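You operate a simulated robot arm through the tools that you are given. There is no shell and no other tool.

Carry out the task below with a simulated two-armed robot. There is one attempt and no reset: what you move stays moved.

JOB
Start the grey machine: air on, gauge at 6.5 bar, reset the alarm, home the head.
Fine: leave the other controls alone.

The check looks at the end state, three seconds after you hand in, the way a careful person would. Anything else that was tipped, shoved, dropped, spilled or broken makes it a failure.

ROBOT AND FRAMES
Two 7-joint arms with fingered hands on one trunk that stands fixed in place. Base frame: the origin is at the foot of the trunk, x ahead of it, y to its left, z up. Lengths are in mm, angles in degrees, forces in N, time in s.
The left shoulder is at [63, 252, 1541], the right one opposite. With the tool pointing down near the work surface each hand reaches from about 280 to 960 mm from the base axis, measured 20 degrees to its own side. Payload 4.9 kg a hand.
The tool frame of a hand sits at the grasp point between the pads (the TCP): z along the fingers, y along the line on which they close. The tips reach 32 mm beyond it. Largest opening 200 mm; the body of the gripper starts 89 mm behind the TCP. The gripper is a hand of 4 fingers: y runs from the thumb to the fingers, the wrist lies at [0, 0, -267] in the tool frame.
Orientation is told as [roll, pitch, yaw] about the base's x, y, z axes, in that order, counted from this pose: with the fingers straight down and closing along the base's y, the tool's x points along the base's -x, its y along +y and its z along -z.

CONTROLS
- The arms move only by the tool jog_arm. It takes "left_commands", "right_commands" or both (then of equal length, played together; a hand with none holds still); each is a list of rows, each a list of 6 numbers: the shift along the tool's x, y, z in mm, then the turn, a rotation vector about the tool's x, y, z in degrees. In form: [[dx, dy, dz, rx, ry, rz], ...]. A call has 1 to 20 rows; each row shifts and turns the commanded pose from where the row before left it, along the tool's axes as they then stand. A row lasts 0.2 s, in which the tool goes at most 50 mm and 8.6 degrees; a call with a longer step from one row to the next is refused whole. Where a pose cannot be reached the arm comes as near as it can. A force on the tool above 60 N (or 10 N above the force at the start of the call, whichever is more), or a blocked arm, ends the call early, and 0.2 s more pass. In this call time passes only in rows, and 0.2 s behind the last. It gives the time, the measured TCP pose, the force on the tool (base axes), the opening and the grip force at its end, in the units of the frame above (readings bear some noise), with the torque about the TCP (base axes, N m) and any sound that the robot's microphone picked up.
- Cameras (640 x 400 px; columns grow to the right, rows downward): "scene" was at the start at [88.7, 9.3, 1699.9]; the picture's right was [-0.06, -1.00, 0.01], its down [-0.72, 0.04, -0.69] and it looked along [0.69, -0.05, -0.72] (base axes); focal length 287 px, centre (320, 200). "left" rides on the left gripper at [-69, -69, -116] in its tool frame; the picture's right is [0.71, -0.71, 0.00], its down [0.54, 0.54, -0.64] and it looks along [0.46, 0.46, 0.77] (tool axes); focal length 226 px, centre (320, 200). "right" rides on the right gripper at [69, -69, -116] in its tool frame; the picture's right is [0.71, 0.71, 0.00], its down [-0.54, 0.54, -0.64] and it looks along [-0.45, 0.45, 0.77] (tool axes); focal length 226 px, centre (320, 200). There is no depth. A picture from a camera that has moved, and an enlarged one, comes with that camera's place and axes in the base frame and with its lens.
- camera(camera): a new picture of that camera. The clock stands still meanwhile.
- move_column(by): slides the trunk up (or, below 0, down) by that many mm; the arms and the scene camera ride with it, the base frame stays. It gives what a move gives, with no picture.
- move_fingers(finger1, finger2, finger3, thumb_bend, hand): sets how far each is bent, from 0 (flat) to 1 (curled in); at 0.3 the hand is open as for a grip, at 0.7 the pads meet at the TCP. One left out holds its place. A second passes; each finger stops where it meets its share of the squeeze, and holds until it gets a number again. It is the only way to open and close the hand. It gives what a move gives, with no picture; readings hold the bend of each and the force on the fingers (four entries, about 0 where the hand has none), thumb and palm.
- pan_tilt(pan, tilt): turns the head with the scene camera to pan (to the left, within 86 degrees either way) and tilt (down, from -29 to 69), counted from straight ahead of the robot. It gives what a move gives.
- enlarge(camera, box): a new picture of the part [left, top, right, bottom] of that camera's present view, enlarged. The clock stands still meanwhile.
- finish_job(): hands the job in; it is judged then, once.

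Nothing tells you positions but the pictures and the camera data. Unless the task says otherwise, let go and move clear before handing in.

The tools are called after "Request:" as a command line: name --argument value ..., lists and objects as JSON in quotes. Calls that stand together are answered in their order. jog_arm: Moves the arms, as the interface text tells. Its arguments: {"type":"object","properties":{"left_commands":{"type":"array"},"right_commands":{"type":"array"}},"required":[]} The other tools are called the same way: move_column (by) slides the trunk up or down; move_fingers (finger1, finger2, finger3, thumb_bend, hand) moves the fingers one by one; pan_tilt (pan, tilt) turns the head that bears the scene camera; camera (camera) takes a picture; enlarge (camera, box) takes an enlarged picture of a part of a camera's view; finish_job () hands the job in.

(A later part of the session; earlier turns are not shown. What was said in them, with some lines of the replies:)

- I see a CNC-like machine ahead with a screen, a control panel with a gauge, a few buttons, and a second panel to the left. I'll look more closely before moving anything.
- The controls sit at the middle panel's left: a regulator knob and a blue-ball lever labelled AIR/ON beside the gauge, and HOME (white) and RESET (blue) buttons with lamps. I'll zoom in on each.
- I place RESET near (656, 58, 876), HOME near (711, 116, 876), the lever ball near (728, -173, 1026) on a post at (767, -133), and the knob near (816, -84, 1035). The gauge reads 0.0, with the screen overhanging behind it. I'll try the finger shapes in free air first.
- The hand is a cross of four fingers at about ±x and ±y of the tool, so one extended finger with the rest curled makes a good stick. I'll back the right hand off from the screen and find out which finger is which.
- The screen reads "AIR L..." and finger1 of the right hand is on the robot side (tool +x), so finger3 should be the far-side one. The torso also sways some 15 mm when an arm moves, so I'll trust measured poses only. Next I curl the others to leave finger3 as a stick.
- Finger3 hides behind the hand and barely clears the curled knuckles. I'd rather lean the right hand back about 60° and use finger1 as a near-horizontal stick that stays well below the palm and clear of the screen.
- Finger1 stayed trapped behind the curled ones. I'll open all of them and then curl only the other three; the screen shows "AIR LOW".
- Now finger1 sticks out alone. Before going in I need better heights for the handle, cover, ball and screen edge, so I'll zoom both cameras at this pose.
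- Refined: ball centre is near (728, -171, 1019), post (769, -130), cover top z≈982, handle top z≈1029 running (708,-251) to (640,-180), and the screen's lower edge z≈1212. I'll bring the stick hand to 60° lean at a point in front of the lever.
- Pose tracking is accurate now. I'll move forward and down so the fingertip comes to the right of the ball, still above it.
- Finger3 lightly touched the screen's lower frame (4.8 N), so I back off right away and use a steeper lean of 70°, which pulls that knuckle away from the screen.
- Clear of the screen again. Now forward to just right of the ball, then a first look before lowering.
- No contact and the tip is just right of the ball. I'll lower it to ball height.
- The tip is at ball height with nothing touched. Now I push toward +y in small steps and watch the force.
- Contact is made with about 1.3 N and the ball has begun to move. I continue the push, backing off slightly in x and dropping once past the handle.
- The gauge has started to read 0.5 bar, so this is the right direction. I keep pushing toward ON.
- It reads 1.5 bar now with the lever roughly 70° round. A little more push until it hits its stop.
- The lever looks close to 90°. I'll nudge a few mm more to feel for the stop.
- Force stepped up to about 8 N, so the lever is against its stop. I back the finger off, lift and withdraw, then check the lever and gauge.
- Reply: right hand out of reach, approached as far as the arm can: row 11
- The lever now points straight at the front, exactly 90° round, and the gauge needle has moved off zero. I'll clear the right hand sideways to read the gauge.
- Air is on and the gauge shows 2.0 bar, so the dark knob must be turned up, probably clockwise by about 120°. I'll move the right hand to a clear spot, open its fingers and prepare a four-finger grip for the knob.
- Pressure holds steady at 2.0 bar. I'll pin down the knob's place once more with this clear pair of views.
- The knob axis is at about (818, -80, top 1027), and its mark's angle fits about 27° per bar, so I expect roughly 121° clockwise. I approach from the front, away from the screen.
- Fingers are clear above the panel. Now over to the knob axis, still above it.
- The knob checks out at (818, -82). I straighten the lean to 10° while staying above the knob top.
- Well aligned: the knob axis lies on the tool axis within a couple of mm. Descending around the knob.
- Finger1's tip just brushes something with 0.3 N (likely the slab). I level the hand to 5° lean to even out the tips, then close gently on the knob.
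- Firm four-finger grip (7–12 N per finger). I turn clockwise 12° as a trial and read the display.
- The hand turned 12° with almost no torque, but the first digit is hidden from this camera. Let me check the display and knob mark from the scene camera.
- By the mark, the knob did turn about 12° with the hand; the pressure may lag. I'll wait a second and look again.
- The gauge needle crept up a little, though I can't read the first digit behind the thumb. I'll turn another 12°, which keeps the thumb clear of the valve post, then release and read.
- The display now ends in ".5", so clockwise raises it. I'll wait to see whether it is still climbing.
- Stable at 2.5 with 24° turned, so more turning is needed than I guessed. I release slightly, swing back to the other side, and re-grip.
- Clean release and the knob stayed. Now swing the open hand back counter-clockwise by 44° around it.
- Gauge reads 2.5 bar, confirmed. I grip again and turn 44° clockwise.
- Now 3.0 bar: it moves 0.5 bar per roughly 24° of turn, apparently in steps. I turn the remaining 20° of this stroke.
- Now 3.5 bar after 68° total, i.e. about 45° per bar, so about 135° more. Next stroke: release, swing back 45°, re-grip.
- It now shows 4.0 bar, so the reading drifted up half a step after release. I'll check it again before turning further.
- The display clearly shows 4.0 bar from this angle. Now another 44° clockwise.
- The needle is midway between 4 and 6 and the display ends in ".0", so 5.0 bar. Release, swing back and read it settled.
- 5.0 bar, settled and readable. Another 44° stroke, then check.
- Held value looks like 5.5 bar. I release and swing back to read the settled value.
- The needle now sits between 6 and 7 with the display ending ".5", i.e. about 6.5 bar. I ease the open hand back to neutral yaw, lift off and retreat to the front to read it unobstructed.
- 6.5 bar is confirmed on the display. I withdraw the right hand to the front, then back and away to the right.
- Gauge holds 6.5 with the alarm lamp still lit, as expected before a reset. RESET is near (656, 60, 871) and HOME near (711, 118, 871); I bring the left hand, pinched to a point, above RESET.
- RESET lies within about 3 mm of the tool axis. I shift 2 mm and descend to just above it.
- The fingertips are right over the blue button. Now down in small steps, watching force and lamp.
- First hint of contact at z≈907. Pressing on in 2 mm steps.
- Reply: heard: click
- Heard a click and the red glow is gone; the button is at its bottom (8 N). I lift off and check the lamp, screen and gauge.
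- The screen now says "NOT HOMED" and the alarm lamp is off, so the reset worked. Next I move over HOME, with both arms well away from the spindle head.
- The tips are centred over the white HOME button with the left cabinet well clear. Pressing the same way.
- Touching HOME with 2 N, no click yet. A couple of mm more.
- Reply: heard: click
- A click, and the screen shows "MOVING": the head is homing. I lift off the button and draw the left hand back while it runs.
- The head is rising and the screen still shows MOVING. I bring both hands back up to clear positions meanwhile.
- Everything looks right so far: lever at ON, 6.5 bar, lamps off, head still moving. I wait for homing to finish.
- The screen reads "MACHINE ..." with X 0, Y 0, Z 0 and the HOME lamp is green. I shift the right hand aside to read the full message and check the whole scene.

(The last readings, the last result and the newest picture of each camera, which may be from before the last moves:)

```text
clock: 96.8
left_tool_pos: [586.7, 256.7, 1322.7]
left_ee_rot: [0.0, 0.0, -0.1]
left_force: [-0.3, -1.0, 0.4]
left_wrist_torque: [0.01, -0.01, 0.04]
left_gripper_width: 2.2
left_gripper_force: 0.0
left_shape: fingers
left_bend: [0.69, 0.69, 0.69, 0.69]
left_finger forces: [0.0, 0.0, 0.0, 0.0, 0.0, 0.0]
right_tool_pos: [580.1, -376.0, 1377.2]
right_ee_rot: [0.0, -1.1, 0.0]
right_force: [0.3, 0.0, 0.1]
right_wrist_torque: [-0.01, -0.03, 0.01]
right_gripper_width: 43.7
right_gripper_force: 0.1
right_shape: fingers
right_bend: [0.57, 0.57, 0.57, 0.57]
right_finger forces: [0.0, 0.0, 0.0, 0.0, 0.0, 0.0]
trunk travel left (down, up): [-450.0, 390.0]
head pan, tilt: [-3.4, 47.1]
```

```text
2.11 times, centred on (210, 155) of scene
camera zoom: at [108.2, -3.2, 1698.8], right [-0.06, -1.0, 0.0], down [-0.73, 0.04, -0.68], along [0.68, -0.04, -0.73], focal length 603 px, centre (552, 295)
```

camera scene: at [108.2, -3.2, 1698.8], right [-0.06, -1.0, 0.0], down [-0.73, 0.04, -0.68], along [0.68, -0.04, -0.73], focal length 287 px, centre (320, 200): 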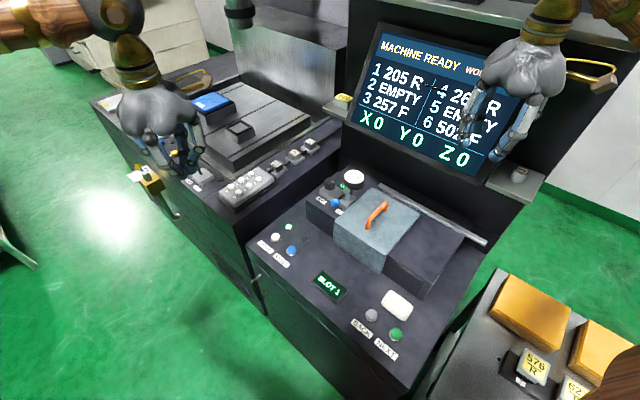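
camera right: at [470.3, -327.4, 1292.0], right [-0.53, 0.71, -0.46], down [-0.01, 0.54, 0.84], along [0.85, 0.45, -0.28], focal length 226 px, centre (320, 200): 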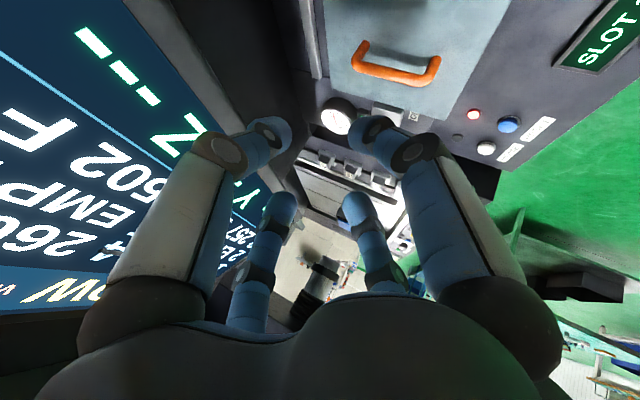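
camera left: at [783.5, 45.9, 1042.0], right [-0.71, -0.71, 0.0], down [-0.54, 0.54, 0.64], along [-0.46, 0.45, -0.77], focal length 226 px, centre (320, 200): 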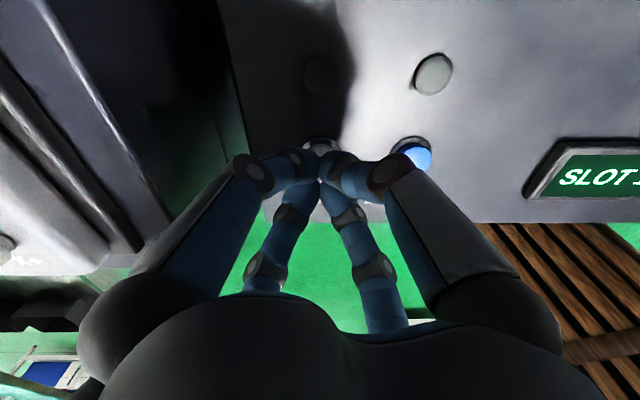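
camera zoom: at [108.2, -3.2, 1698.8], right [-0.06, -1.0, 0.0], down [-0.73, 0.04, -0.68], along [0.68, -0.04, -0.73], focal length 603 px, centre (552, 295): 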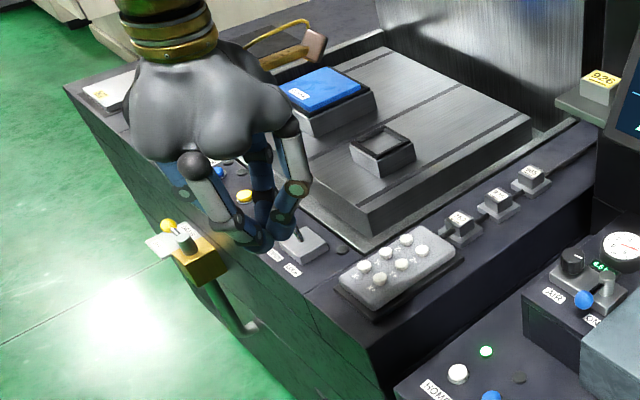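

"MACHINE READY" is on the screen with X 0, Y 0, Z 0. The air lever is at ON, the gauge holds 6.5 bar, the alarm lamp is off and the HOME lamp is green. Both hands are clear and I see nothing else moved, so I hand in.

Request:
finish_job

```text
The job is handed in.
```

The machine is running: the screen reads "MACHINE READY" with X, Y and Z at 0. I handed the job in from that state.

- **Air:** I turned the blue-ball lever 90° to ON.
- **Pressure:** I turned the regulator knob up from 2.0 bar. The gauge and display now hold at 6.5 bar.
- **Alarm:** I pressed RESET once. The red lamp went out and "AIR LOW" changed to "NOT HOMED".
- **Homing:** I pressed HOME once. The head moved and finished, and the HOME lamp is green.

While I was reaching for the lever, one finger touched the screen's lower frame with about 5 N. I backed off at once and saw no mark or shift. I worked no other controls, and the last pictures show nothing tipped or moved. Both hands are open or empty and clear of the machine.
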